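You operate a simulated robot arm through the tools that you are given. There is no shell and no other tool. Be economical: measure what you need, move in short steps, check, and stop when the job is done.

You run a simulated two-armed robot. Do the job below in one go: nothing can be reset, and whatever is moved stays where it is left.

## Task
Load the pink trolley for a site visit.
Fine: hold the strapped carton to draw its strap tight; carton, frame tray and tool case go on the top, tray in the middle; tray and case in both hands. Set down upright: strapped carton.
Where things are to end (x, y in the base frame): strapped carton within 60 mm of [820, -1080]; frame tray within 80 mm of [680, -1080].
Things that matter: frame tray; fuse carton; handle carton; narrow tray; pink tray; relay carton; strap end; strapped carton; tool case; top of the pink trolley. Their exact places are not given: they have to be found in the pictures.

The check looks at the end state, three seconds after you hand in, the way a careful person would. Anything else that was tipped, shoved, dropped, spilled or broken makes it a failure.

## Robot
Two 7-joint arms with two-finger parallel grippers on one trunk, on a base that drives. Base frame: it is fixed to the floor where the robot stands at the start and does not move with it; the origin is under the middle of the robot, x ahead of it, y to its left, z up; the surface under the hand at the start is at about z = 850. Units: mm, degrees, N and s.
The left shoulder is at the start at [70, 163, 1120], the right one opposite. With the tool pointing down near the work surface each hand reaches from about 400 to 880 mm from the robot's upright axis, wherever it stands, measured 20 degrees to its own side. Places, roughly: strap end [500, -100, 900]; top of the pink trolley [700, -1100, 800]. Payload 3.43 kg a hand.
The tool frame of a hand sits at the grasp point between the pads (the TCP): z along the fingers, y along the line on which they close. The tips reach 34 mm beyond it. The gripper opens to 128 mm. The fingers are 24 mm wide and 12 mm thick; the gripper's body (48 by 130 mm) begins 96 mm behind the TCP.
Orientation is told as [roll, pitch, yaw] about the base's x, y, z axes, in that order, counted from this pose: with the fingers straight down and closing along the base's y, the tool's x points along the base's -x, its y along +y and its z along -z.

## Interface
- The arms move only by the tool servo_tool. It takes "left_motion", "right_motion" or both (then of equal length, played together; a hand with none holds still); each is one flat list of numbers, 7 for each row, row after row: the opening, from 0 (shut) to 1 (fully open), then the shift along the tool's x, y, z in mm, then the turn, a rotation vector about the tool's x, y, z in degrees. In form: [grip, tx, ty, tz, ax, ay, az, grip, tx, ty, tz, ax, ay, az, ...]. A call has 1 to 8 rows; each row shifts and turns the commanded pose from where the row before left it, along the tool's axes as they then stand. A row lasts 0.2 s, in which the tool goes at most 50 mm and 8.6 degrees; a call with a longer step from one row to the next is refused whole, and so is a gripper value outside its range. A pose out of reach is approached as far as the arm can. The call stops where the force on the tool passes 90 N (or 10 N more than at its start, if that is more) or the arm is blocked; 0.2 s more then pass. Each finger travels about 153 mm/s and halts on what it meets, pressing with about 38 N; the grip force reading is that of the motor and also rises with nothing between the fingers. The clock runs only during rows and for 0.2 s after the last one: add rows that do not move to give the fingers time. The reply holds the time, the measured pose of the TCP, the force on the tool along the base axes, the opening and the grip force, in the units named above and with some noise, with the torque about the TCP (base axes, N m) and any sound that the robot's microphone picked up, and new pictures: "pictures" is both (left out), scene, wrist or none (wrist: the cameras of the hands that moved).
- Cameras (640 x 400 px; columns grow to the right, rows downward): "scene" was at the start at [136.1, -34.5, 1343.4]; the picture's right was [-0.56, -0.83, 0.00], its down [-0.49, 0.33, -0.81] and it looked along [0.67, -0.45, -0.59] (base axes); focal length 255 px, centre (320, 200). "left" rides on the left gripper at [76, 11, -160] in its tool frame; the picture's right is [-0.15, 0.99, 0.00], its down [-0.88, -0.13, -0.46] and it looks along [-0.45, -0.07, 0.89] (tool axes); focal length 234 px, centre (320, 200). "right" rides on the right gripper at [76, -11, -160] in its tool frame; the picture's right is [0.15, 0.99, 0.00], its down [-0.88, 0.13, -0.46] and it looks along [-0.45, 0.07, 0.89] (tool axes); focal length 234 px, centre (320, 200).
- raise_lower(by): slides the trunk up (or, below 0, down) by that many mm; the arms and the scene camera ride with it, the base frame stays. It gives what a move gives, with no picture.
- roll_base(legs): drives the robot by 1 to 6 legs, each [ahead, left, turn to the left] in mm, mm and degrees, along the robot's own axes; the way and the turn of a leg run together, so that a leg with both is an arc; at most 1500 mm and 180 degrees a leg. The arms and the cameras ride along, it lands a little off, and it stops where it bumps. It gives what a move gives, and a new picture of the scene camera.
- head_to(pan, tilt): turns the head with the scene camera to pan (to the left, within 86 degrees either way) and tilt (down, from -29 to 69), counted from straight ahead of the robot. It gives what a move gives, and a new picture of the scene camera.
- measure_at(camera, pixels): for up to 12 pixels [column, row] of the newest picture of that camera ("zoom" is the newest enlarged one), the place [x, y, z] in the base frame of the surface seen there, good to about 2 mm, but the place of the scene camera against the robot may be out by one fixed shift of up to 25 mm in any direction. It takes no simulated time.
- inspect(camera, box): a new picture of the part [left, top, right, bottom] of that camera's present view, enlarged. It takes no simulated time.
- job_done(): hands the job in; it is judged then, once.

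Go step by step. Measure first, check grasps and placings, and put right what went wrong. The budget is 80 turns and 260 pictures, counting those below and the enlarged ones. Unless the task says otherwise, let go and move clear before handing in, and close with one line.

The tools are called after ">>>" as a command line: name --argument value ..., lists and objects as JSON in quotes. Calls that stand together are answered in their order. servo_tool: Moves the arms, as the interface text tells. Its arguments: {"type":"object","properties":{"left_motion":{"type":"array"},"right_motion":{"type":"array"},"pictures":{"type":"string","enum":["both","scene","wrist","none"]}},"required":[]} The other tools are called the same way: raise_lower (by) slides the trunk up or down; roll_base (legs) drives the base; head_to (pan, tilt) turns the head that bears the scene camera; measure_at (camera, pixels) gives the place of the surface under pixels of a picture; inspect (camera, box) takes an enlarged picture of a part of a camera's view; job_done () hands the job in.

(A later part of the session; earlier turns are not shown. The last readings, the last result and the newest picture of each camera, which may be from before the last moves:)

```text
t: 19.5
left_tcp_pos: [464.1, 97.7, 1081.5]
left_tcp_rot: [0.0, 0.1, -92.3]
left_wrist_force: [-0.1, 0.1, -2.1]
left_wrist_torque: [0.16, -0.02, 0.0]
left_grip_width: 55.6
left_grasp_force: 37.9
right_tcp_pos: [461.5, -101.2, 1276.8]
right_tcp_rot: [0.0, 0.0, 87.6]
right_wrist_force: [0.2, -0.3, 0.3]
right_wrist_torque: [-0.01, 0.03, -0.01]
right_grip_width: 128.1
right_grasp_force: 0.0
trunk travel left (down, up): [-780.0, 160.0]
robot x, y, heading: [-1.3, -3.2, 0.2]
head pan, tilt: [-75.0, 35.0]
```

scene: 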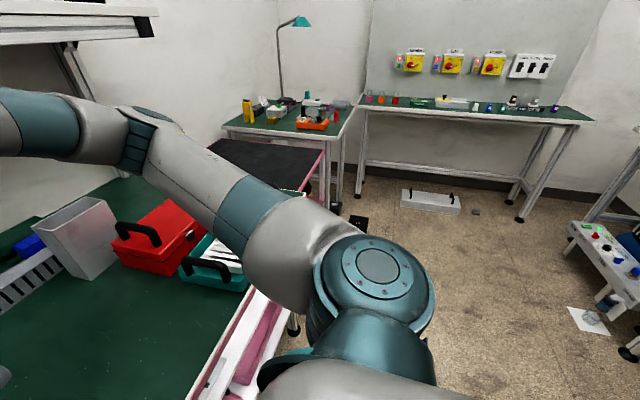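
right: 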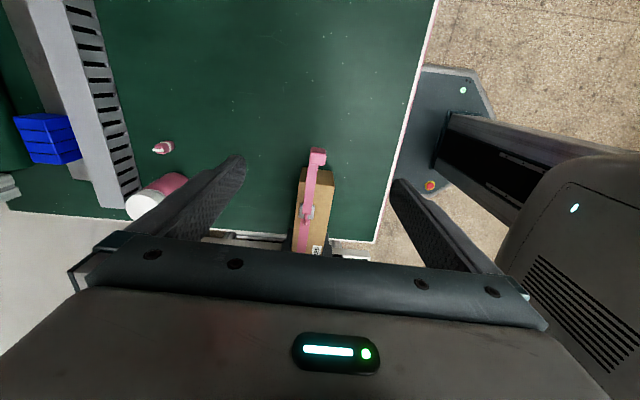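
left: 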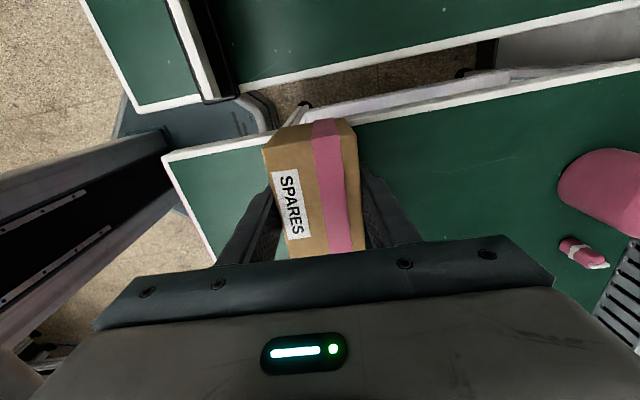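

Raised. Turn the right hand back to yaw 0 before driving.

>>> servo_tool --right_motion '[1, 0, 0, 0, 0, 0, 8, 1, 0, 0, 0, 0, 0, 8, 1, 0, 0, 0, 0, 0, 8, 1, 0, 0, 0, 0, 0, 8, 1, 0, 0, 0, 0, 0, 8, 1, 0, 0, 0, 0, 0, 8, 1, 0, 0, 0, 0, 0, 8, 1, 0, 0, 0, 0, 0, 8]' --pictures "none"

>>> servo_tool --right_motion '[1, 0, -10, 0, 0, 0, 8, 1, 0, -30, 0, 0, 0, 8, 1, 0, -40, 0, 0, 0, 7.6, 1, 0, -45, 0, 0, 0, 0, 1, 0, -45, 0, 0, 0, 0]' --pictures "none"

>>> roll_base --legs '[[0, -1100, 0]]'

```text
t: 21.3
left_tcp_pos: [465.5, 97.7, 1083.7]
left_tcp_rot: [0.0, 0.0, -92.3]
left_wrist_force: [-0.6, 0.3, -2.5]
left_wrist_torque: [0.09, 0.01, -0.01]
left_grip_width: 55.8
left_grasp_force: 37.7
right_tcp_pos: [462.8, -101.7, 1278.6]
right_tcp_rot: [-0.1, 0.0, 23.4]
right_wrist_force: [0.0, -0.9, 0.3]
right_wrist_torque: [-0.01, -0.02, 0.01]
right_grip_width: 128.0
right_grasp_force: 0.1
trunk travel left (down, up): [-780.0, 160.0]
robot x, y, heading: [-0.2, -1.6, 0.1]
head pan, tilt: [-75.0, 35.0]
```

```text
t: 22.5
left_tcp_pos: [463.2, 94.9, 1084.7]
left_tcp_rot: [0.0, 0.0, -92.3]
left_wrist_force: [-0.7, 0.2, -1.2]
left_wrist_torque: [0.13, -0.01, -0.01]
left_grip_width: 55.8
left_grasp_force: 38.2
right_tcp_pos: [477.7, -273.9, 1279.1]
right_tcp_rot: [0.1, -0.2, 0.0]
right_wrist_force: [0.5, 0.2, -0.3]
right_wrist_torque: [0.02, 0.0, 0.0]
right_grip_width: 128.1
right_grasp_force: 0.1
trunk travel left (down, up): [-780.0, 160.0]
robot x, y, heading: [-1.2, -0.9, -0.2]
head pan, tilt: [-75.0, 35.0]
```

```text
t: 28.2
left_tcp_pos: [473.6, -1019.7, 1083.1]
left_tcp_rot: [0.0, 0.0, -91.4]
left_wrist_force: [0.5, 0.2, -1.8]
left_wrist_torque: [0.11, 0.01, 0.0]
left_grip_width: 55.7
left_grasp_force: 38.4
right_tcp_pos: [491.6, -1387.1, 1279.3]
right_tcp_rot: [0.0, 0.0, 0.9]
right_wrist_force: [0.6, 0.8, -0.1]
right_wrist_torque: [0.01, -0.03, -0.03]
right_grip_width: 128.0
right_grasp_force: 0.0
trunk travel left (down, up): [-780.0, 160.0]
robot x, y, heading: [7.0, -1126.8, 1.0]
head pan, tilt: [-75.0, 35.0]
```

scene: 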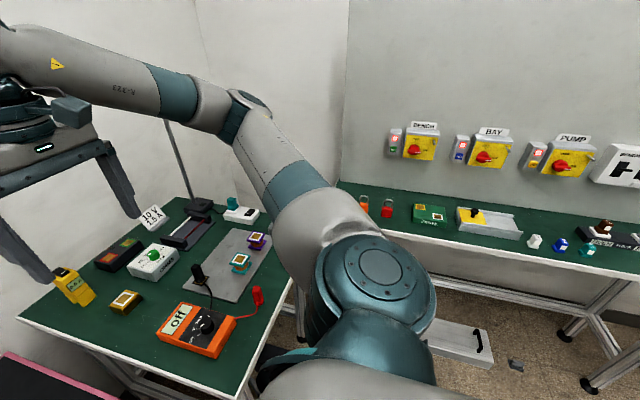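

Arrived at (7,-1127), heading 1°. Look at the trolley top.

>>> head_to --pan 0 --tilt 48

```text
t: 29.7
left_tcp_pos: [471.5, -1019.3, 1083.2]
left_tcp_rot: [0.0, 0.1, -91.3]
left_wrist_force: [0.9, 0.3, -1.9]
left_wrist_torque: [0.09, -0.02, -0.03]
left_grip_width: 55.5
left_grasp_force: 37.5
right_tcp_pos: [491.1, -1386.4, 1279.0]
right_tcp_rot: [0.0, 0.0, 1.0]
right_wrist_force: [0.0, -0.1, -0.4]
right_wrist_torque: [0.03, 0.01, 0.01]
right_grip_width: 127.8
right_grasp_force: 0.0
trunk travel left (down, up): [-780.0, 160.0]
robot x, y, heading: [10.7, -1122.9, 0.9]
head pan, tilt: [0.0, 48.0]
```

scene: 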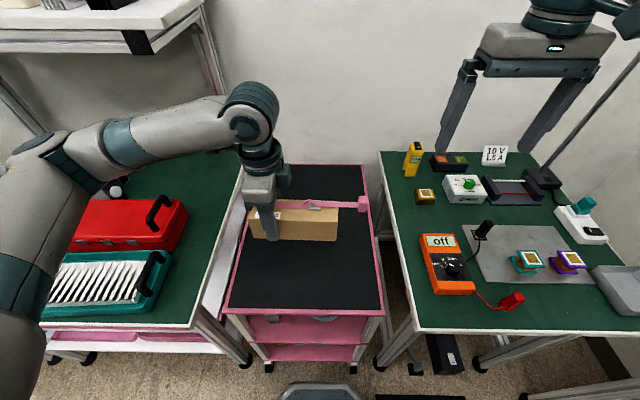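

Now measure the trolley corners and the base plate front.

>>> measure_at --camera "scene" --pixels '[[229, 306], [380, 308], [365, 170], [262, 168], [300, 308], [320, 386], [285, 392], [275, 360], [340, 200], [246, 220], [245, 165], [388, 170]]'

```text
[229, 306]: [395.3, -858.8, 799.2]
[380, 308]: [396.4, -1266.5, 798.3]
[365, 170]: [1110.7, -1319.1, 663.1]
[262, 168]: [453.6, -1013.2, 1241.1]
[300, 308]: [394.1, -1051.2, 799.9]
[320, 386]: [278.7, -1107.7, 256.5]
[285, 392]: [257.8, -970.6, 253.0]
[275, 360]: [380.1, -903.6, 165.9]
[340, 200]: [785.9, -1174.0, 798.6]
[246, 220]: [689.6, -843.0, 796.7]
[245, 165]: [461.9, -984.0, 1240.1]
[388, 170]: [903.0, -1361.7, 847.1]
```

Trolley top spans x 395–~985, y -858…-1266, z 799; base front is ~110 mm from it. Pull the right hand in from the lamp, drive ahead 60 mm, and extend the carton towards (820,-1038).

>>> servo_tool --right_motion '[1, 30, 35, 0, 0, 0, 0, 1, 30, 35, 0, 0, 0, 0]' --pictures "none"

>>> roll_base --legs '[[60, 0, -1]]'

```text
t: 30.3
left_tcp_pos: [471.9, -1017.5, 1082.8]
left_tcp_rot: [0.0, -0.2, -91.4]
left_wrist_force: [0.1, -0.1, -2.1]
left_wrist_torque: [0.09, 0.03, 0.0]
left_grip_width: 55.6
left_grasp_force: 38.3
right_tcp_pos: [430.8, -1317.5, 1277.4]
right_tcp_rot: [-0.1, 0.2, 0.9]
right_wrist_force: [-0.2, 0.0, 0.0]
right_wrist_torque: [0.0, 0.01, 0.0]
right_grip_width: 128.2
right_grasp_force: 0.0
trunk travel left (down, up): [-780.0, 160.0]
robot x, y, heading: [10.1, -1121.1, 0.8]
head pan, tilt: [0.0, 48.0]
```

```text
t: 31.4
left_tcp_pos: [536.5, -1025.9, 1081.7]
left_tcp_rot: [-0.2, 0.0, -92.4]
left_wrist_force: [0.4, -1.1, -2.4]
left_wrist_torque: [0.13, 0.03, 0.01]
left_grip_width: 55.3
left_grasp_force: 38.3
right_tcp_pos: [490.6, -1325.1, 1274.5]
right_tcp_rot: [0.0, 0.3, 0.0]
right_wrist_force: [1.2, 0.7, -0.4]
right_wrist_torque: [-0.01, 0.09, -0.03]
right_grip_width: 128.1
right_grasp_force: 0.0
trunk travel left (down, up): [-780.0, 160.0]
robot x, y, heading: [65.4, -1122.4, -0.2]
head pan, tilt: [0.0, 48.0]
stopped in leg 1: the robot was blocked; the commanded pose is now the measured one
```

scene: 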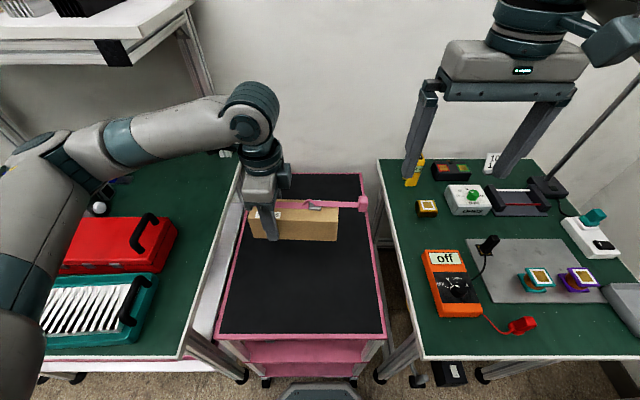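

The drive was blocked after ~55 mm — check whether the trolley or bench was shoved.

>>> measure_at --camera "scene" --pixels '[[219, 330], [384, 333], [300, 335], [320, 388], [285, 395], [180, 355], [185, 362], [395, 356], [265, 380], [350, 378], [385, 375], [240, 375]]'

>>> inspect --camera "scene" --box '[200, 300, 440, 400]'

```text
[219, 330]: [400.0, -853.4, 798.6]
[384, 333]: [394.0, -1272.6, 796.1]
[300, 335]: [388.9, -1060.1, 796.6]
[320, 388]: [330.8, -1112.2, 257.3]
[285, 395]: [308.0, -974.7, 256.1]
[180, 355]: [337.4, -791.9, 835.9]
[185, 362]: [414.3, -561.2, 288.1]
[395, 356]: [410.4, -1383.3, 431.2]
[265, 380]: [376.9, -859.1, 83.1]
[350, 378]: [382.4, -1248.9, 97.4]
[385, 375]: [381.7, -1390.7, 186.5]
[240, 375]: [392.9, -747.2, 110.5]
```

```text
2.67 times, centred on (320, 350) of scene
```

zoom: 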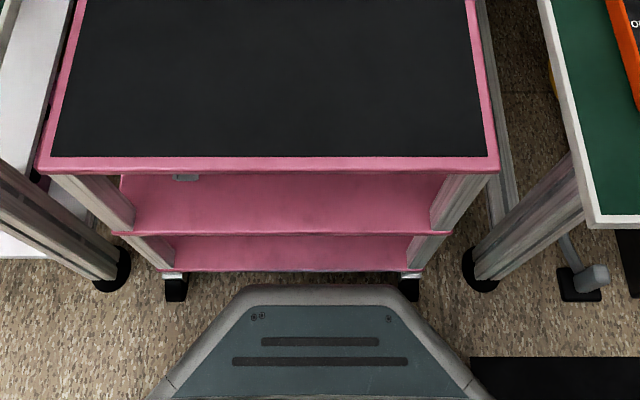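

The trolley hasn't moved (edge still x≈395). Back off 15 mm, then extend the left hand.

>>> roll_base --legs '[[-15, 0, 0]]'

>>> servo_tool --left_motion '[0, 0, 43, 0, 0, 0, 0, 0, 0, 43, 0, 0, 0, 0, 0, 0, 43, 0, 0, 0, 0, 0, 0, 43, 0, 0, 0, 0, 0, 0, 43, 0, 0, 0, 0, 0, 0, 43, 0, 0, 0, 0, 0, 0, 30, 0, 0, 0, 0]' --pictures "none"

```text
t: 32.1
left_tcp_pos: [520.0, -1026.5, 1082.4]
left_tcp_rot: [-0.1, 0.0, -92.3]
left_wrist_force: [1.4, -0.1, -2.6]
left_wrist_torque: [0.1, 0.02, 0.0]
left_grip_width: 55.5
left_grasp_force: 37.9
right_tcp_pos: [476.4, -1325.9, 1274.8]
right_tcp_rot: [0.0, 0.3, 0.0]
right_wrist_force: [-0.3, -0.8, -0.2]
right_wrist_torque: [0.01, 0.07, 0.02]
right_grip_width: 127.9
right_grasp_force: 0.0
trunk travel left (down, up): [-780.0, 160.0]
robot x, y, heading: [51.4, -1124.4, -0.2]
head pan, tilt: [0.0, 48.0]
```

scene: 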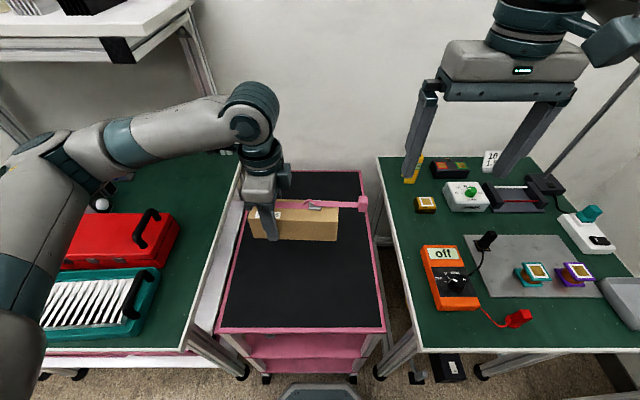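

```text
t: 33.8
left_tcp_pos: [807.7, -1038.5, 1081.5]
left_tcp_rot: [-0.2, 0.0, -92.4]
left_wrist_force: [-0.5, 0.2, -1.8]
left_wrist_torque: [0.12, -0.01, -0.03]
left_grip_width: 55.6
left_grasp_force: 37.7
right_tcp_pos: [473.1, -1326.0, 1276.5]
right_tcp_rot: [0.1, 0.1, 0.0]
right_wrist_force: [0.5, -0.4, 0.5]
right_wrist_torque: [-0.02, -0.01, -0.04]
right_grip_width: 127.8
right_grasp_force: 0.1
trunk travel left (down, up): [-780.0, 160.0]
robot x, y, heading: [52.1, -1124.5, 0.0]
head pan, tilt: [0.0, 48.0]
```

Carton is at (808,-1038). Move a bit further and lower with the trunk.

>>> servo_tool --left_motion '[0, 0, 18, 0, 0, 0, 0, 0, 0, 0, 0, 0, 0, 0]' --pictures "none"

>>> raise_lower --by -220

>>> servo_tool --left_motion '[0, 0, 0, 0, 0, 0, 0]' --pictures "both"

```text
t: 34.4
left_tcp_pos: [824.4, -1037.0, 1082.2]
left_tcp_rot: [0.0, 0.0, -92.4]
left_wrist_force: [-0.2, -0.1, -1.7]
left_wrist_torque: [0.14, 0.0, 0.0]
left_grip_width: 55.9
left_grasp_force: 38.2
right_tcp_pos: [471.4, -1324.8, 1276.3]
right_tcp_rot: [0.0, 0.0, 0.1]
right_wrist_force: [-1.2, -0.1, -0.1]
right_wrist_torque: [0.01, 0.0, -0.01]
right_grip_width: 128.0
right_grasp_force: 0.0
trunk travel left (down, up): [-780.0, 160.0]
robot x, y, heading: [54.6, -1125.3, 0.2]
head pan, tilt: [0.0, 48.0]
```

```text
t: 36.7
left_tcp_pos: [823.7, -1037.6, 861.8]
left_tcp_rot: [0.0, 0.0, -92.3]
left_wrist_force: [-0.4, -0.3, -2.2]
left_wrist_torque: [0.11, -0.02, 0.06]
left_grip_width: 55.7
left_grasp_force: 37.7
right_tcp_pos: [472.0, -1323.8, 1056.9]
right_tcp_rot: [0.0, 0.0, 0.1]
right_wrist_force: [0.0, 0.4, 0.4]
right_wrist_torque: [-0.03, 0.03, -0.02]
right_grip_width: 128.0
right_grasp_force: 0.0
trunk travel left (down, up): [-560.0, 380.0]
robot x, y, heading: [53.7, -1123.9, -0.1]
head pan, tilt: [0.0, 48.0]
```

```text
t: 37.1
left_tcp_pos: [824.3, -1037.5, 863.5]
left_tcp_rot: [0.0, -0.1, -92.3]
left_wrist_force: [-0.6, 0.3, -2.6]
left_wrist_torque: [0.13, -0.03, 0.0]
left_grip_width: 55.7
left_grasp_force: 37.8
right_tcp_pos: [469.9, -1325.7, 1057.2]
right_tcp_rot: [0.0, -0.1, 0.1]
right_wrist_force: [-0.1, -0.8, 0.3]
right_wrist_torque: [0.01, 0.02, 0.01]
right_grip_width: 128.1
right_grasp_force: 0.1
trunk travel left (down, up): [-560.0, 380.0]
robot x, y, heading: [55.1, -1125.3, -0.1]
head pan, tilt: [0.0, 48.0]
```

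scene: 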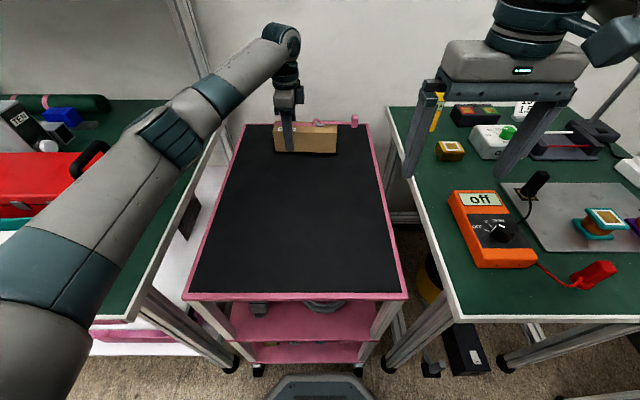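
left: 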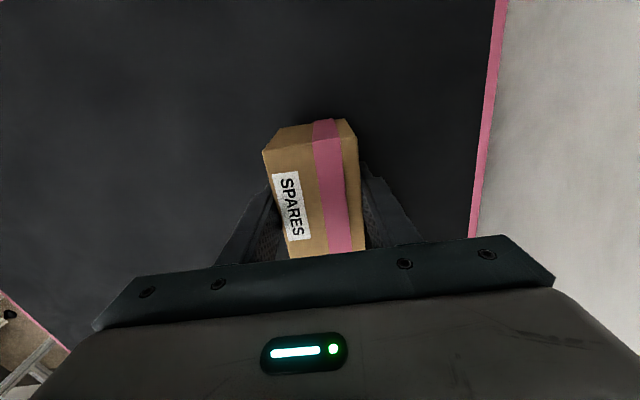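

Carton hovers about 18 mm above the top. Lower gently until contact.

>>> servo_tool --left_motion '[0, 0, 0, 6, 0, 0, 0, 0, 0, 0, 6, 0, 0, 0, 0, 0, 0, 4, 0, 0, 0, 0, 0, 0, 3, 0, 0, 0]' --pictures "none"

```text
t: 38.1
left_tcp_pos: [823.3, -1037.2, 845.9]
left_tcp_rot: [0.2, -0.1, -92.3]
left_wrist_force: [0.4, 1.1, 6.4]
left_wrist_torque: [-1.05, 0.27, -0.07]
left_grip_width: 55.8
left_grasp_force: 37.8
right_tcp_pos: [470.2, -1324.6, 1056.8]
right_tcp_rot: [0.0, 0.0, 0.0]
right_wrist_force: [0.0, 0.2, -0.1]
right_wrist_torque: [0.02, 0.0, -0.01]
right_grip_width: 128.0
right_grasp_force: 0.1
trunk travel left (down, up): [-560.0, 380.0]
robot x, y, heading: [52.3, -1122.8, 0.1]
head pan, tilt: [0.0, 48.0]
```

Contact felt (+6 N). Open and rise.

>>> servo_tool --left_motion '[0.6, 0, 0, 0, 0, 0, 0, 1, 0, 0, 0, 0, 0, 0, 1, 0, 0, 0, 0, 0, 0, 1, 0, 0, -30, 0, 0, 0, 1, 0, 0, -45, 0, 0, 0, 1, 0, 0, -45, 0, 0, 0, 1, 0, 0, -45, 0, 0, 0, 1, 0, 0, -45, 0, 0, 0]'

```text
t: 39.9
left_tcp_pos: [820.6, -1039.5, 1054.3]
left_tcp_rot: [-0.1, 0.0, -92.3]
left_wrist_force: [-0.2, 0.3, -0.5]
left_wrist_torque: [0.01, 0.02, 0.02]
left_grip_width: 127.9
left_grasp_force: 0.0
right_tcp_pos: [469.0, -1325.7, 1057.9]
right_tcp_rot: [-0.1, 0.0, 0.0]
right_wrist_force: [-0.6, -0.2, -0.4]
right_wrist_torque: [0.01, -0.04, 0.01]
right_grip_width: 127.9
right_grasp_force: 0.2
trunk travel left (down, up): [-560.0, 380.0]
robot x, y, heading: [50.9, -1122.1, -0.1]
head pan, tilt: [0.0, 48.0]
```

scene: 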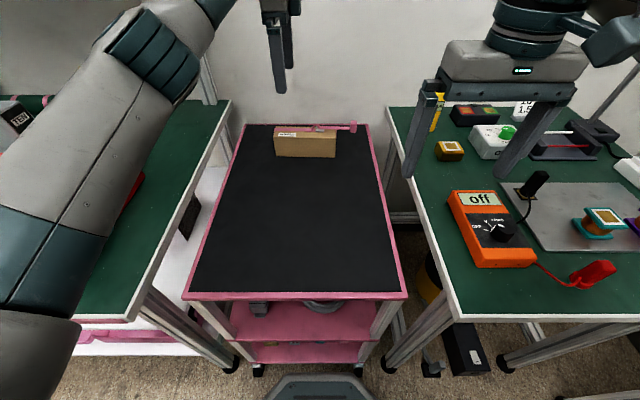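
left: 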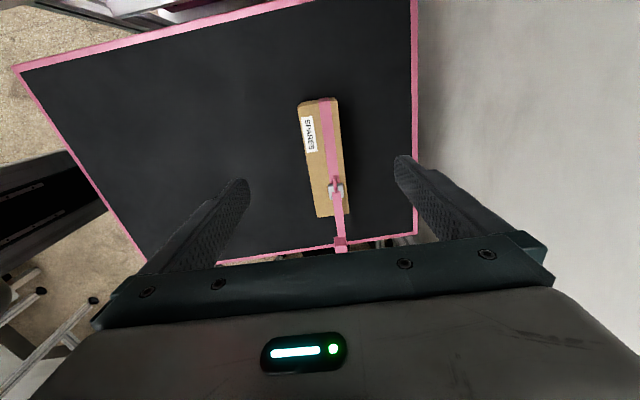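

Carton stands upright on the trolley. Verify its place, then retract and turn the left hand.

>>> measure_at --camera "left" --pixels '[[304, 104], [332, 99], [318, 214], [345, 211], [341, 242]]'

>>> servo_tool --left_motion '[1, 0, -40, -10, 0, 0, 0, 1, 0, -43, -10, 0, 0, 0, 1, 0, -43, -10, 0, 0, 0, 1, 0, -43, -10, 0, 0, 0, 1, 0, -43, -10, 0, 0, 0, 1, 0, -43, -10, 0, 0, 0, 1, 0, -43, -10, 0, 0, 0, 1, 0, -43, 0, 0, 0, 0]' --pictures "none"

>>> raise_lower --by 180

>>> servo_tool --left_motion '[1, 0, 0, 0, 0, 0, -8.4, 1, 0, 0, 0, 0, 0, -8.4, 1, 0, 0, 0, 0, 0, -8.4, 1, 0, 0, 0, 0, 0, -8.4, 1, 0, 0, 0, 0, 0, -8.4, 1, 0, 0, 0, 0, 0, -8.4, 1, 0, 0, 0, 0, 0, -8.4, 1, 0, 0, 0, 0, 0, -8.4]' --pictures "none"

>>> servo_tool --left_motion '[1, 0, 0, 0, 0, 0, -8.4, 1, 0, 0, 0, 0, 0, -8.4, 1, 0, 0, 0, 0, 0, -8.3]' --pictures "none"

```text
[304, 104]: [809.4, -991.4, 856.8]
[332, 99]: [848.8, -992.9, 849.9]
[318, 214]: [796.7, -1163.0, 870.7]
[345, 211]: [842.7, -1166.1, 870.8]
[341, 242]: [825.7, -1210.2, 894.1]
```

```text
t: 41.7
left_tcp_pos: [483.9, -1024.5, 1123.5]
left_tcp_rot: [0.0, 0.0, -92.3]
left_wrist_force: [0.5, -0.2, -0.4]
left_wrist_torque: [-0.02, -0.05, -0.01]
left_grip_width: 127.9
left_grasp_force: 0.1
right_tcp_pos: [471.4, -1324.7, 1056.4]
right_tcp_rot: [0.0, 0.0, 0.1]
right_wrist_force: [-0.6, 0.5, -0.2]
right_wrist_torque: [0.01, 0.01, -0.03]
right_grip_width: 127.9
right_grasp_force: 0.2
trunk travel left (down, up): [-560.0, 380.0]
robot x, y, heading: [54.4, -1123.5, 0.2]
head pan, tilt: [0.0, 48.0]
```

```text
t: 43.7
left_tcp_pos: [485.5, -1024.4, 1304.2]
left_tcp_rot: [0.0, 0.0, -92.3]
left_wrist_force: [0.5, -0.9, -0.3]
left_wrist_torque: [-0.01, 0.01, 0.0]
left_grip_width: 128.0
left_grasp_force: 0.1
right_tcp_pos: [471.2, -1325.6, 1236.4]
right_tcp_rot: [-0.1, 0.0, 0.0]
right_wrist_force: [-0.4, 0.3, -0.8]
right_wrist_torque: [0.01, -0.01, 0.0]
right_grip_width: 128.1
right_grasp_force: 0.1
trunk travel left (down, up): [-740.0, 200.0]
robot x, y, heading: [51.0, -1120.0, -0.2]
head pan, tilt: [0.0, 48.0]
```

```text
t: 45.5
left_tcp_pos: [483.1, -1024.0, 1304.0]
left_tcp_rot: [0.0, 0.0, -25.0]
left_wrist_force: [0.6, 1.0, 0.4]
left_wrist_torque: [0.0, 0.0, -0.01]
left_grip_width: 128.0
left_grasp_force: 0.2
right_tcp_pos: [470.9, -1324.9, 1237.8]
right_tcp_rot: [0.1, 0.0, 0.0]
right_wrist_force: [0.1, -0.1, 0.4]
right_wrist_torque: [0.0, -0.01, 0.01]
right_grip_width: 127.8
right_grasp_force: 0.2
trunk travel left (down, up): [-740.0, 200.0]
robot x, y, heading: [54.1, -1123.9, -0.2]
head pan, tilt: [0.0, 48.0]
```

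```text
t: 46.3
left_tcp_pos: [484.5, -1024.8, 1303.3]
left_tcp_rot: [0.1, 0.0, 0.2]
left_wrist_force: [0.7, 0.1, -0.9]
left_wrist_torque: [-0.02, 0.01, -0.02]
left_grip_width: 128.2
left_grasp_force: 0.0
right_tcp_pos: [470.7, -1324.7, 1238.1]
right_tcp_rot: [0.0, 0.0, 0.0]
right_wrist_force: [-0.9, -0.1, 0.1]
right_wrist_torque: [-0.01, 0.03, 0.01]
right_grip_width: 128.3
right_grasp_force: 0.1
trunk travel left (down, up): [-740.0, 200.0]
robot x, y, heading: [51.4, -1122.2, 0.4]
head pan, tilt: [0.0, 48.0]
```

Carton centre is about (824,-1079). Drive back and left to face the tray.

>>> roll_base --legs '[[-75, 0, 0], [0, 595, 0]]'

```text
t: 50.2
left_tcp_pos: [410.5, -444.2, 1303.9]
left_tcp_rot: [0.0, 0.0, -0.4]
left_wrist_force: [0.5, 0.2, -0.1]
left_wrist_torque: [0.01, 0.02, 0.0]
left_grip_width: 127.8
left_grasp_force: 0.0
right_tcp_pos: [396.0, -744.4, 1235.4]
right_tcp_rot: [0.0, 0.0, -0.3]
right_wrist_force: [0.0, 0.9, 0.5]
right_wrist_torque: [0.0, -0.02, -0.01]
right_grip_width: 128.0
right_grasp_force: 0.0
trunk travel left (down, up): [-740.0, 200.0]
robot x, y, heading: [-18.6, -542.4, -0.3]
head pan, tilt: [0.0, 48.0]
```

scene: 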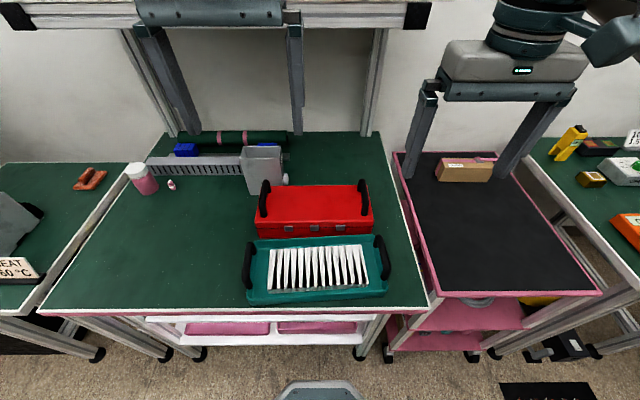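

Tray's handles are at (250,265) and (381,257) in the scene. Spread the hands over them, lower the trunk, and look.

>>> servo_tool --left_motion '[1, 0, 35, 0, 0, 0, 0, 1, 0, 35, 0, 0, 0, 0]' --right_motion '[1, 0, 27, 0, 0, 0, 0, 1, 0, 27, 0, 0, 0, 0]' --pictures "none"

>>> raise_lower --by -140

>>> servo_tool --left_motion '[1, 0, 0, 25, 0, 0, 0, 1, 0, 0, 40, 0, 0, 0]' --right_motion '[1, 0, 0, 0, 0, 0, 0, 1, 0, 0, 0, 0, 0, 0]' --pictures "both"

```text
t: 50.8
left_tcp_pos: [410.8, -369.6, 1302.5]
left_tcp_rot: [-0.2, 0.0, -0.3]
left_wrist_force: [0.7, 0.4, 0.1]
left_wrist_torque: [0.01, -0.01, 0.01]
left_grip_width: 128.2
left_grasp_force: 0.2
right_tcp_pos: [395.7, -686.9, 1237.2]
right_tcp_rot: [-0.1, 0.1, -0.4]
right_wrist_force: [-0.3, -0.6, 0.3]
right_wrist_torque: [-0.07, -0.01, -0.02]
right_grip_width: 128.2
right_grasp_force: 0.1
trunk travel left (down, up): [-740.0, 200.0]
robot x, y, heading: [-23.6, -539.1, -0.4]
head pan, tilt: [0.0, 48.0]
```

```text
t: 52.5
left_tcp_pos: [410.6, -373.3, 1163.3]
left_tcp_rot: [0.0, 0.0, -0.4]
left_wrist_force: [0.1, -0.2, -0.6]
left_wrist_torque: [0.04, 0.0, -0.02]
left_grip_width: 128.4
left_grasp_force: 0.2
right_tcp_pos: [395.7, -691.4, 1097.5]
right_tcp_rot: [0.0, 0.0, -0.4]
right_wrist_force: [0.0, -0.3, 0.1]
right_wrist_torque: [0.01, -0.01, 0.0]
right_grip_width: 127.9
right_grasp_force: 0.0
trunk travel left (down, up): [-600.0, 340.0]
robot x, y, heading: [-20.2, -540.0, -0.5]
head pan, tilt: [0.0, 48.0]
```

```text
t: 53.1
left_tcp_pos: [411.8, -373.2, 1098.7]
left_tcp_rot: [0.0, -0.1, -0.4]
left_wrist_force: [-0.3, 0.0, 0.4]
left_wrist_torque: [-0.01, 0.01, 0.01]
left_grip_width: 128.0
left_grasp_force: 0.0
right_tcp_pos: [397.5, -689.7, 1096.4]
right_tcp_rot: [0.0, 0.0, -0.4]
right_wrist_force: [-0.7, -0.1, 0.5]
right_wrist_torque: [-0.03, -0.02, 0.0]
right_grip_width: 127.9
right_grasp_force: 0.0
trunk travel left (down, up): [-600.0, 340.0]
robot x, y, heading: [-19.4, -539.9, -0.3]
head pan, tilt: [0.0, 48.0]
```

scene: 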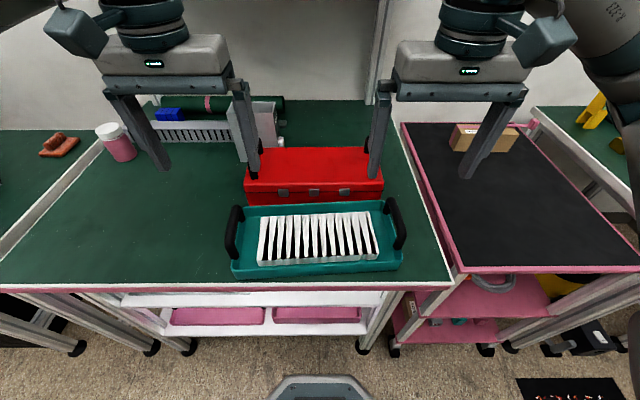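
right: 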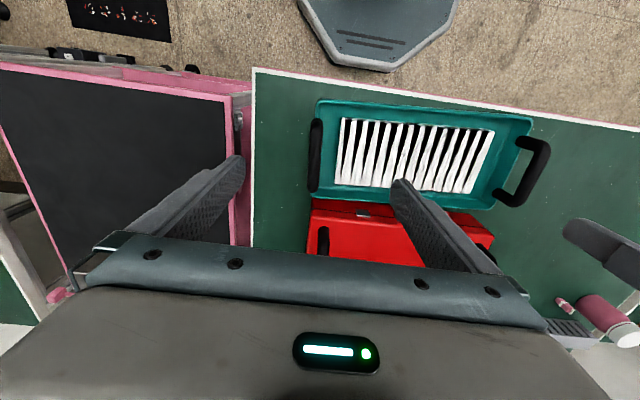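
left: 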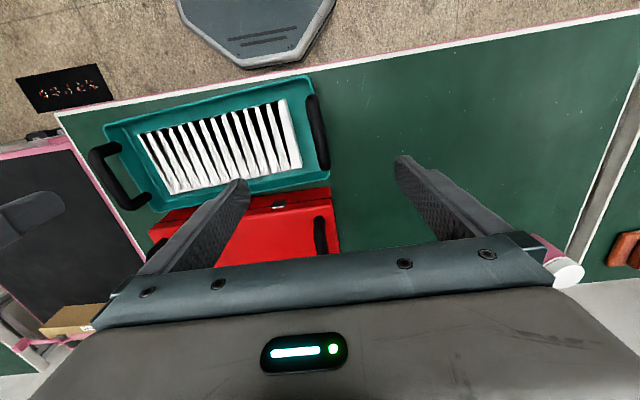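

Measure both handle bars and tray outline from the wrist pictures.

>>> measure_at --camera "right" --pixels '[[315, 122], [314, 140], [314, 155], [313, 170], [313, 185], [318, 103], [310, 192], [322, 235]]'

>>> measure_at --camera "left" --pixels '[[311, 98], [314, 115], [317, 130], [321, 150], [325, 166], [308, 78], [328, 176], [320, 235], [330, 225], [232, 245]]'

>>> inspect --camera "left" --box '[80, 60, 360, 260]'

```text
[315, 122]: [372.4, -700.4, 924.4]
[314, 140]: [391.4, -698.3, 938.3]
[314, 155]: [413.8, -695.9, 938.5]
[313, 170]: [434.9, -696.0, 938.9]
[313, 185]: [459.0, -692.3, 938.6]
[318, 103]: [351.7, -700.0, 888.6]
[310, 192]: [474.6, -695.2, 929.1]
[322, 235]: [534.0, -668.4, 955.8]
```

```text
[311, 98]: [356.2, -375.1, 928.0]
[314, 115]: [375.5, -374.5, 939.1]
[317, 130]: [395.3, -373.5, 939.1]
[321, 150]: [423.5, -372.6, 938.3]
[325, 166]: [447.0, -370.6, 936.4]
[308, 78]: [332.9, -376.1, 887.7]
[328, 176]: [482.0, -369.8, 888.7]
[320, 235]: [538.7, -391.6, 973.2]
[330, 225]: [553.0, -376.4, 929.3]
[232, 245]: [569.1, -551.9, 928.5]
```

```text
2.00 times, centred on (220, 160) of left
```

zoom: 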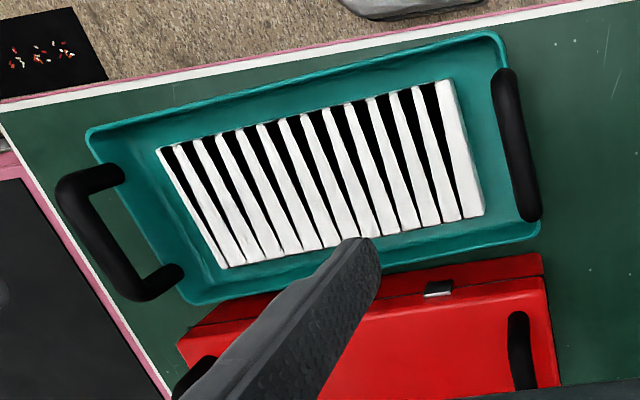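

Left bar centre ≈(408,-373), right ≈(421,-696), tops z 939, tray yaw ≈2.6°. Align and lower to the bars with fingers part open.

>>> servo_tool --left_motion '[0.65, 1, 0, 40, 0, 0, -3, 0.65, 1, 0, 40, 0, 0, 0, 0.65, 1, 0, 40, 0, 0, 0, 0.65, 1, 0, 25, 0, 0, 0, 0.65, 0, 0, 20, 0, 0, 0]' --right_motion '[0.65, -8, -2, 40, 0, 0, -3, 0.65, -8, -2, 40, 0, 0, 0, 0.65, -7.5, -2, 40, 0, 0, 0, 0.65, 0, 0, 25, 0, 0, 0, 0.65, 0, 0, 19, 0, 0, 0]'

```text
t: 54.3
left_tcp_pos: [410.0, -374.0, 933.8]
left_tcp_rot: [0.0, 0.0, 2.7]
left_wrist_force: [0.1, -0.2, -0.1]
left_wrist_torque: [-0.01, -0.01, 0.01]
left_grip_width: 83.2
left_grasp_force: 0.1
right_tcp_pos: [419.4, -694.3, 931.6]
right_tcp_rot: [0.1, 0.0, 2.6]
right_wrist_force: [0.5, 0.1, 0.3]
right_wrist_torque: [0.0, 0.02, -0.01]
right_grip_width: 83.4
right_grasp_force: 0.0
trunk travel left (down, up): [-600.0, 340.0]
robot x, y, heading: [-22.1, -540.6, -0.3]
head pan, tilt: [0.0, 48.0]
```

scene: 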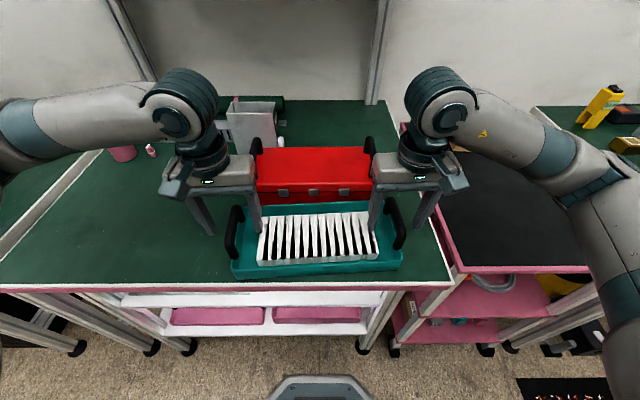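
right: 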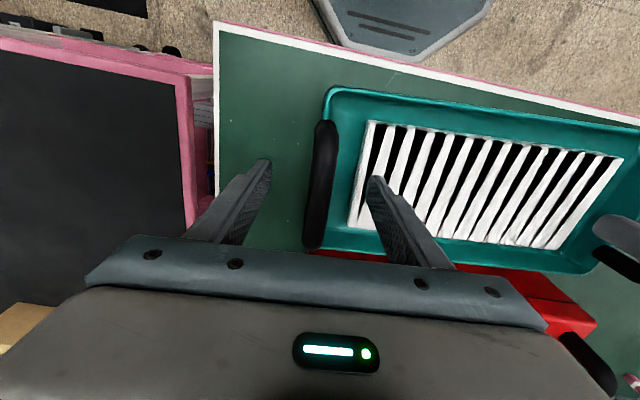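
left: 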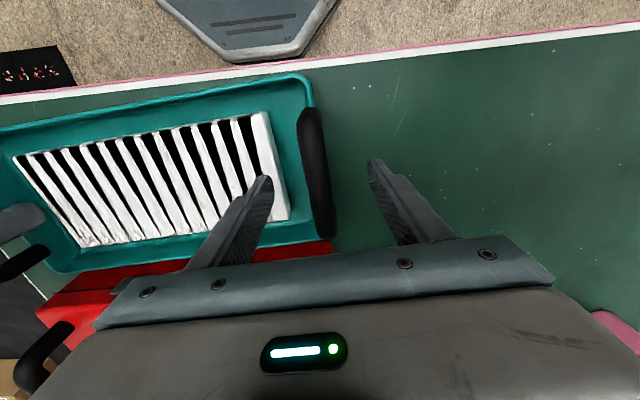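

Bars lie between the fingers of both hands. Close both.

>>> servo_tool --left_motion '[0.3, 0, 0, 0, 0, 0, 0, 0, 0, 0, 0, 0, 0, 0, 0, 0, 0, 0, 0, 0, 0, 0, 0, 0, 0, 0, 0, 0]' --right_motion '[0.3, 0, 0, 0, 0, 0, 0, 0, 0, 0, 0, 0, 0, 0, 0, 0, 0, 0, 0, 0, 0, 0, 0, 0, 0, 0, 0, 0]' --pictures "wrist"

```text
t: 55.3
left_tcp_pos: [409.3, -373.5, 933.5]
left_tcp_rot: [0.0, 0.0, 2.6]
left_wrist_force: [4.3, 0.0, -1.7]
left_wrist_torque: [-0.01, -0.01, 0.71]
left_grip_width: 17.4
left_grasp_force: 37.9
right_tcp_pos: [419.0, -694.6, 931.6]
right_tcp_rot: [0.0, 0.2, 2.8]
right_wrist_force: [-4.6, -2.7, -0.1]
right_wrist_torque: [0.03, -0.07, 0.65]
right_grip_width: 17.3
right_grasp_force: 38.0
trunk travel left (down, up): [-600.0, 340.0]
robot x, y, heading: [-20.4, -539.0, -0.4]
head pan, tilt: [0.0, 48.0]
```

right: 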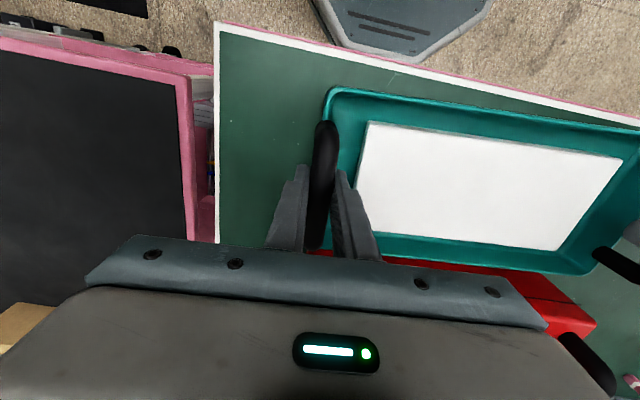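
left: 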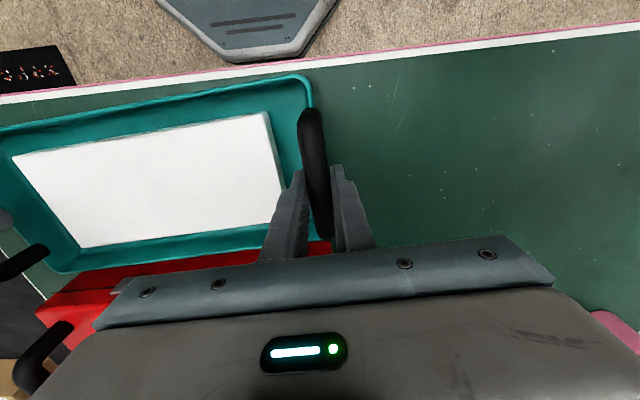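

The handle grips are good (17.4 mm each), but the tray content now looks like a plain white slab; zoom in to understand.

>>> inspect --camera "left" --box '[0, 60, 340, 280]'

>>> inspect --camera "scene" --box '[200, 170, 440, 300]'

>>> measure_at --camera "left" --pixels '[[150, 180], [260, 130], [90, 235], [270, 210], [290, 190], [40, 165]]'

```text
1.82 times, centred on (170, 170) of left
```

zoom: 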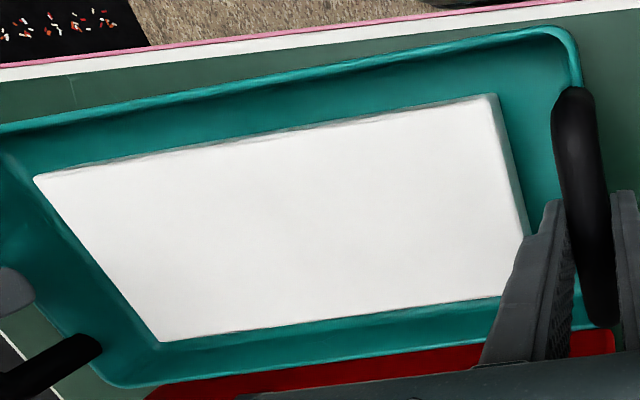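

```text
2.67 times, centred on (320, 235) of scene
```

zoom: 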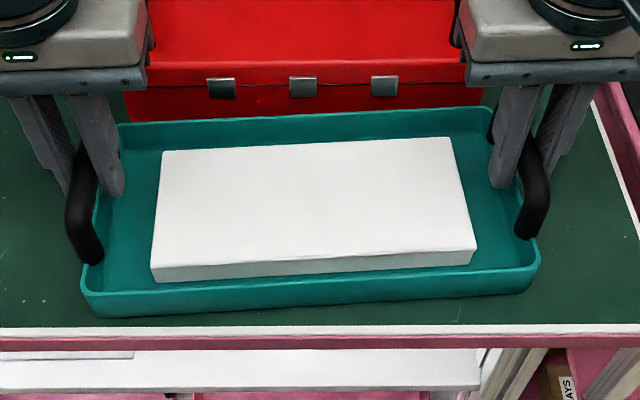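

```text
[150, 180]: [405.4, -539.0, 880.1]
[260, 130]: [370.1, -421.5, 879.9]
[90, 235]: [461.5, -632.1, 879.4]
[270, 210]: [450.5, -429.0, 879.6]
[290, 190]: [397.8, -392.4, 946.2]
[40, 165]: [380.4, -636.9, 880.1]
```

Content height is unchanged (z 880), so it just renders differently; nothing spilled. Lift with the trunk so both hands stay in step: first 15 mm.

>>> raise_lower --by 15

>>> servo_tool --left_motion '[0, 0, 0, 0, 0, 0, 0]' --right_motion '[0, 0, 0, 0, 0, 0, 0]' --pictures "scene"

```text
t: 55.9
left_tcp_pos: [410.0, -371.8, 948.7]
left_tcp_rot: [0.0, 0.0, 2.6]
left_wrist_force: [5.4, 3.1, -4.2]
left_wrist_torque: [-0.01, -0.08, 0.76]
left_grip_width: 17.6
left_grasp_force: 38.4
right_tcp_pos: [419.9, -695.2, 946.9]
right_tcp_rot: [0.0, 0.2, 2.6]
right_wrist_force: [-4.4, -3.3, -4.1]
right_wrist_torque: [-0.01, 0.12, 0.76]
right_grip_width: 17.7
right_grasp_force: 37.9
trunk travel left (down, up): [-615.0, 325.0]
robot x, y, heading: [-22.2, -539.3, -0.8]
head pan, tilt: [0.0, 48.0]
```

```text
t: 56.3
left_tcp_pos: [408.9, -371.4, 948.8]
left_tcp_rot: [0.0, 0.0, 2.6]
left_wrist_force: [4.8, 4.6, -2.2]
left_wrist_torque: [0.0, -0.13, 0.77]
left_grip_width: 17.7
left_grasp_force: 37.8
right_tcp_pos: [418.9, -693.6, 946.1]
right_tcp_rot: [0.0, 0.1, 2.6]
right_wrist_force: [-4.8, -3.2, -3.9]
right_wrist_torque: [-0.04, 0.15, 0.73]
right_grip_width: 17.4
right_grasp_force: 38.2
trunk travel left (down, up): [-615.0, 325.0]
robot x, y, heading: [-19.5, -539.6, -0.4]
head pan, tilt: [0.0, 48.0]
```

scene: 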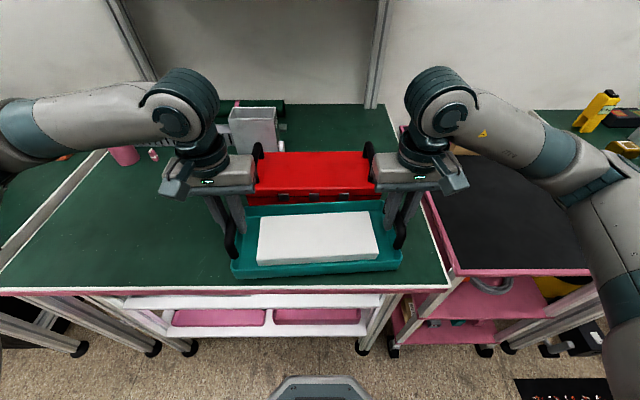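

Both hands share the ~8 N load evenly. Raise clear and drive to the trolley.

>>> raise_lower --by 150

>>> roll_base --legs '[[0, -545, 0]]'

```text
t: 58.1
left_tcp_pos: [409.9, -372.7, 1098.7]
left_tcp_rot: [0.0, 0.1, 2.7]
left_wrist_force: [4.1, 5.4, -2.8]
left_wrist_torque: [0.01, 0.06, 0.75]
left_grip_width: 17.5
left_grasp_force: 38.1
right_tcp_pos: [419.9, -694.2, 1096.2]
right_tcp_rot: [0.0, 0.1, 2.7]
right_wrist_force: [-3.6, -5.2, -3.0]
right_wrist_torque: [0.01, 0.01, 0.71]
right_grip_width: 17.4
right_grasp_force: 38.2
trunk travel left (down, up): [-765.0, 175.0]
robot x, y, heading: [-21.0, -539.7, -0.6]
head pan, tilt: [0.0, 48.0]
```

```text
t: 61.2
left_tcp_pos: [407.6, -913.3, 1099.3]
left_tcp_rot: [0.0, 0.1, 3.0]
left_wrist_force: [4.0, 8.1, -2.2]
left_wrist_torque: [0.01, -0.04, 0.71]
left_grip_width: 17.4
left_grasp_force: 38.0
right_tcp_pos: [419.4, -1234.6, 1097.3]
right_tcp_rot: [-0.1, 0.0, 3.0]
right_wrist_force: [-3.3, -8.3, -2.9]
right_wrist_torque: [-0.02, 0.0, 0.69]
right_grip_width: 17.4
right_grasp_force: 38.2
trunk travel left (down, up): [-765.0, 175.0]
robot x, y, heading: [-22.0, -1081.0, 0.1]
head pan, tilt: [0.0, 48.0]
```

scene: 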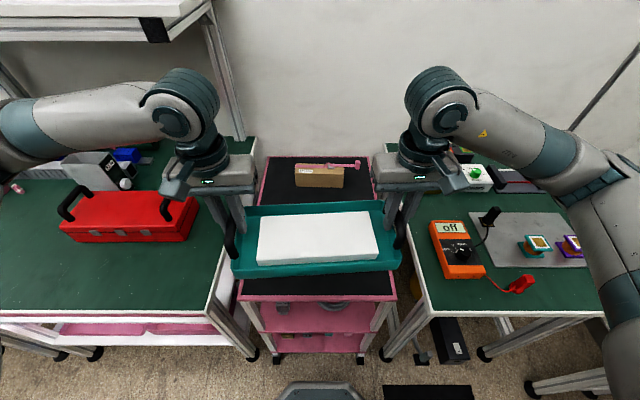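

Tray is centred at (413,-1074). Drive ahead 62 mm, then extend both arms together by ~200 mm.

>>> roll_base --legs '[[62, 0, 0]]'

>>> servo_tool --left_motion '[0, -20, 0.3, 0, 0, 0, 0, 0, -35, 0.3, 0, 0, 0, 0, 0, -35, 0.3, 0, 0, 0, 0, 0, -35, 0, 0, 0, 0, 0, -35, 0, 0, 0, 0, 0, -30, 0, 0, 0, 0, 0, -15, 0, 0, 0, 0]' --right_motion '[0, -20, -0.3, 0, 0, 0, 0, 0, -35, -0.3, 0, 0, 0, 0, 0, -35, -0.3, 0, 0, 0, 0, 0, -35, 0, 0, 0, 0, 0, -35, 0, 0, 0, 0, 0, -30, 0, 0, 0, 0, 0, -15, 0, 0, 0, 0]' --pictures "scene"

```text
t: 62.2
left_tcp_pos: [466.0, -913.2, 1099.7]
left_tcp_rot: [0.0, -0.2, 3.0]
left_wrist_force: [3.8, -0.1, -1.6]
left_wrist_torque: [0.01, -0.11, 0.69]
left_grip_width: 17.5
left_grasp_force: 38.2
right_tcp_pos: [477.0, -1234.7, 1098.4]
right_tcp_rot: [-0.1, 0.1, 3.1]
right_wrist_force: [-4.0, 0.2, -2.8]
right_wrist_torque: [-0.02, 0.12, 0.71]
right_grip_width: 17.5
right_grasp_force: 38.1
trunk travel left (down, up): [-765.0, 175.0]
robot x, y, heading: [38.8, -1083.1, 0.1]
head pan, tilt: [0.0, 48.0]
```

scene: 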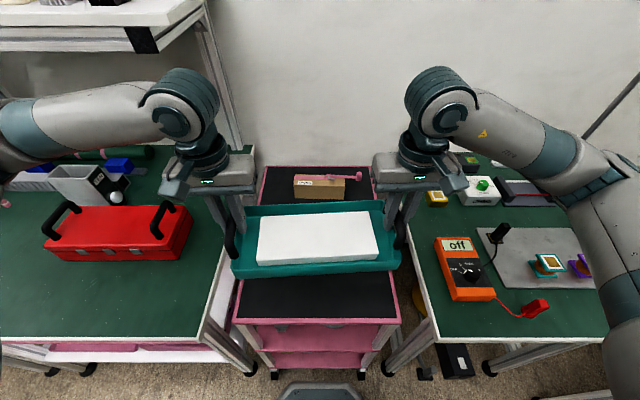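

```text
refused: motion must hold 7 numbers for each row
```

Refused on row format only; resend.

>>> servo_tool --left_motion '[0, -25, 0, 0, 0, 0, 0, 0, -38, 0, 0, 0, 0, 0, 0, -38, 0, 0, 0, 0, 0, 0, -38, 0, 0, 0, 0, 0, 0, -38, 0, 0, 0, 0, 0, 0, -29, 0, 0, 0, 0, 0]' --right_motion '[0, -25, 0, 0, 0, 0, 0, 0, -38, 0, 0, 0, 0, 0, 0, -38, 0, 0, 0, 0, 0, 0, -38, 0, 0, 0, 0, 0, 0, -38, 0, 0, 0, 0, 0, 0, -29, 0, 0, 0, 0, 0]' --pictures "scene"

```text
t: 63.6
left_tcp_pos: [673.4, -903.2, 1096.8]
left_tcp_rot: [0.0, 0.0, 3.2]
left_wrist_force: [6.4, 9.1, -3.6]
left_wrist_torque: [0.11, -0.13, 1.19]
left_grip_width: 17.5
left_grasp_force: 38.0
right_tcp_pos: [688.2, -1223.7, 1093.6]
right_tcp_rot: [0.0, 0.1, 3.2]
right_wrist_force: [-5.6, -8.8, -3.0]
right_wrist_torque: [0.01, 0.15, 1.01]
right_grip_width: 17.8
right_grasp_force: 37.4
trunk travel left (down, up): [-765.0, 175.0]
robot x, y, heading: [37.9, -1084.2, -0.1]
head pan, tilt: [0.0, 48.0]
```

scene: 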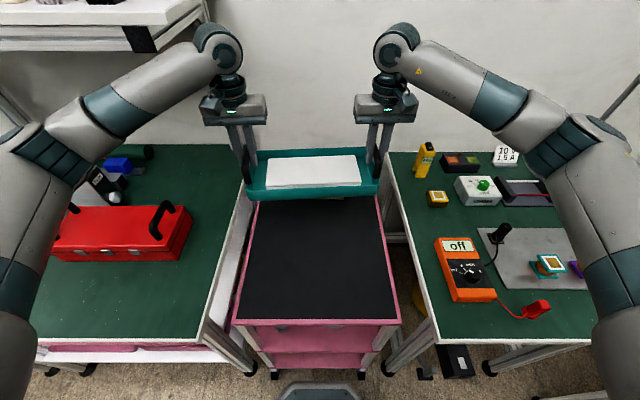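

Tray is at (681,-1063). Before lowering, check the left elbow's clearance over the red case, and the right one over the other table.

>>> measure_at --camera "scene" --pixels '[[40, 150], [70, 120], [110, 100], [180, 70], [30, 200], [580, 150], [600, 125], [560, 120], [500, 80], [170, 205], [60, 215], [610, 190]]'

```text
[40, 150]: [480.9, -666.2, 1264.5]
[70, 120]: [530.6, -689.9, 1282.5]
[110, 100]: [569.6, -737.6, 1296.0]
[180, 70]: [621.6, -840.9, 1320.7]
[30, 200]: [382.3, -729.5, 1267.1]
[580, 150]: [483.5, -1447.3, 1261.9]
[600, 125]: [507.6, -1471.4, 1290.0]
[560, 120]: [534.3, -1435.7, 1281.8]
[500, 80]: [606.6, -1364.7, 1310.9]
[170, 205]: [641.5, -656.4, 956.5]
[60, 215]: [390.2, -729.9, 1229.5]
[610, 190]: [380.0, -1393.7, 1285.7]
```

With the trunk the left elbow would come close to the case handle, so I'll lower with the arms instead, in step, shifting 10 mm to -y.

>>> servo_tool --left_motion '[0, 0, -5, 20, 0, 0, 0, 0, 0, -5, 25, 0, 0, 0, 0, 0, 0, 25, 0, 0, 0, 0, 0, 0, 25, 0, 0, 0, 0, 0, 0, 25, 0, 0, 0, 0, 0, 0, 20, 0, 0, 0]' --right_motion '[0, 0, -5, 20, 0, 0, 0, 0, 0, -5, 25, 0, 0, 0, 0, 0, 0, 25, 0, 0, 0, 0, 0, 0, 25, 0, 0, 0, 0, 0, 0, 25, 0, 0, 0, 0, 0, 0, 20, 0, 0, 0]' --pictures "scene"

```text
t: 65.0
left_tcp_pos: [673.3, -911.8, 958.1]
left_tcp_rot: [0.0, 0.0, 3.1]
left_wrist_force: [3.9, 10.4, -4.3]
left_wrist_torque: [0.13, 0.14, 0.71]
left_grip_width: 17.4
left_grasp_force: 38.3
right_tcp_pos: [685.9, -1234.0, 956.0]
right_tcp_rot: [0.0, 0.1, 3.1]
right_wrist_force: [-3.8, -9.2, -2.3]
right_wrist_torque: [0.18, -0.09, 0.62]
right_grip_width: 17.2
right_grasp_force: 38.4
trunk travel left (down, up): [-765.0, 175.0]
robot x, y, heading: [40.1, -1083.8, 0.2]
head pan, tilt: [0.0, 48.0]
```

scene: 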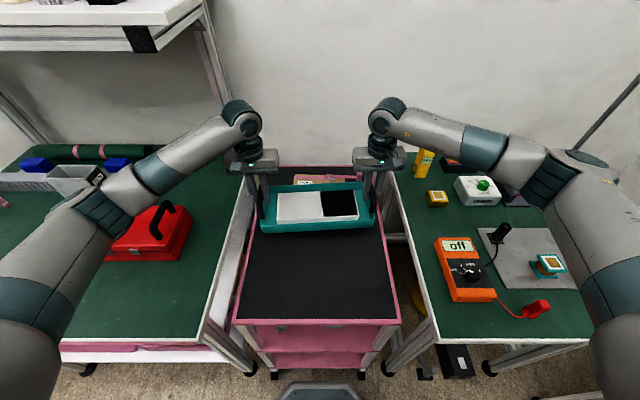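

The tray's content looks different again (330,203); zoom.

>>> inspect --camera "scene" --box '[230, 150, 410, 260]'

>>> measure_at --camera "scene" --pixels '[[300, 205], [340, 205], [320, 190], [315, 178], [262, 230], [375, 225], [285, 190], [360, 190]]'

```text
3.56 times, centred on (320, 205) of scene
```

zoom: 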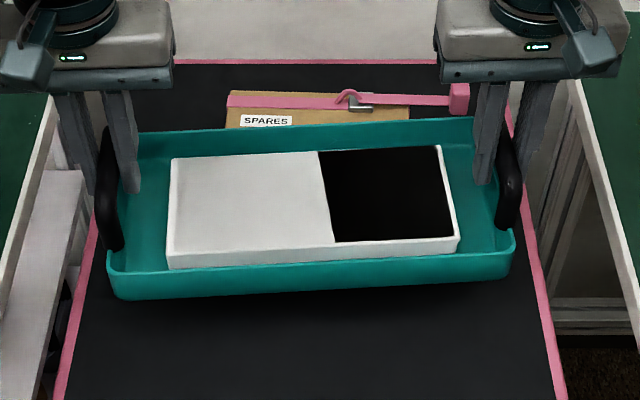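

```text
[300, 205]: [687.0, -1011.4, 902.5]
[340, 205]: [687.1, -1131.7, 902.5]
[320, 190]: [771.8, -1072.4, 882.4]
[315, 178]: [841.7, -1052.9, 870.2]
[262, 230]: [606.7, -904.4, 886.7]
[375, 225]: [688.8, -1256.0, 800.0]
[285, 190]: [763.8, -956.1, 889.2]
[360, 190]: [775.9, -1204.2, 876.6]
```

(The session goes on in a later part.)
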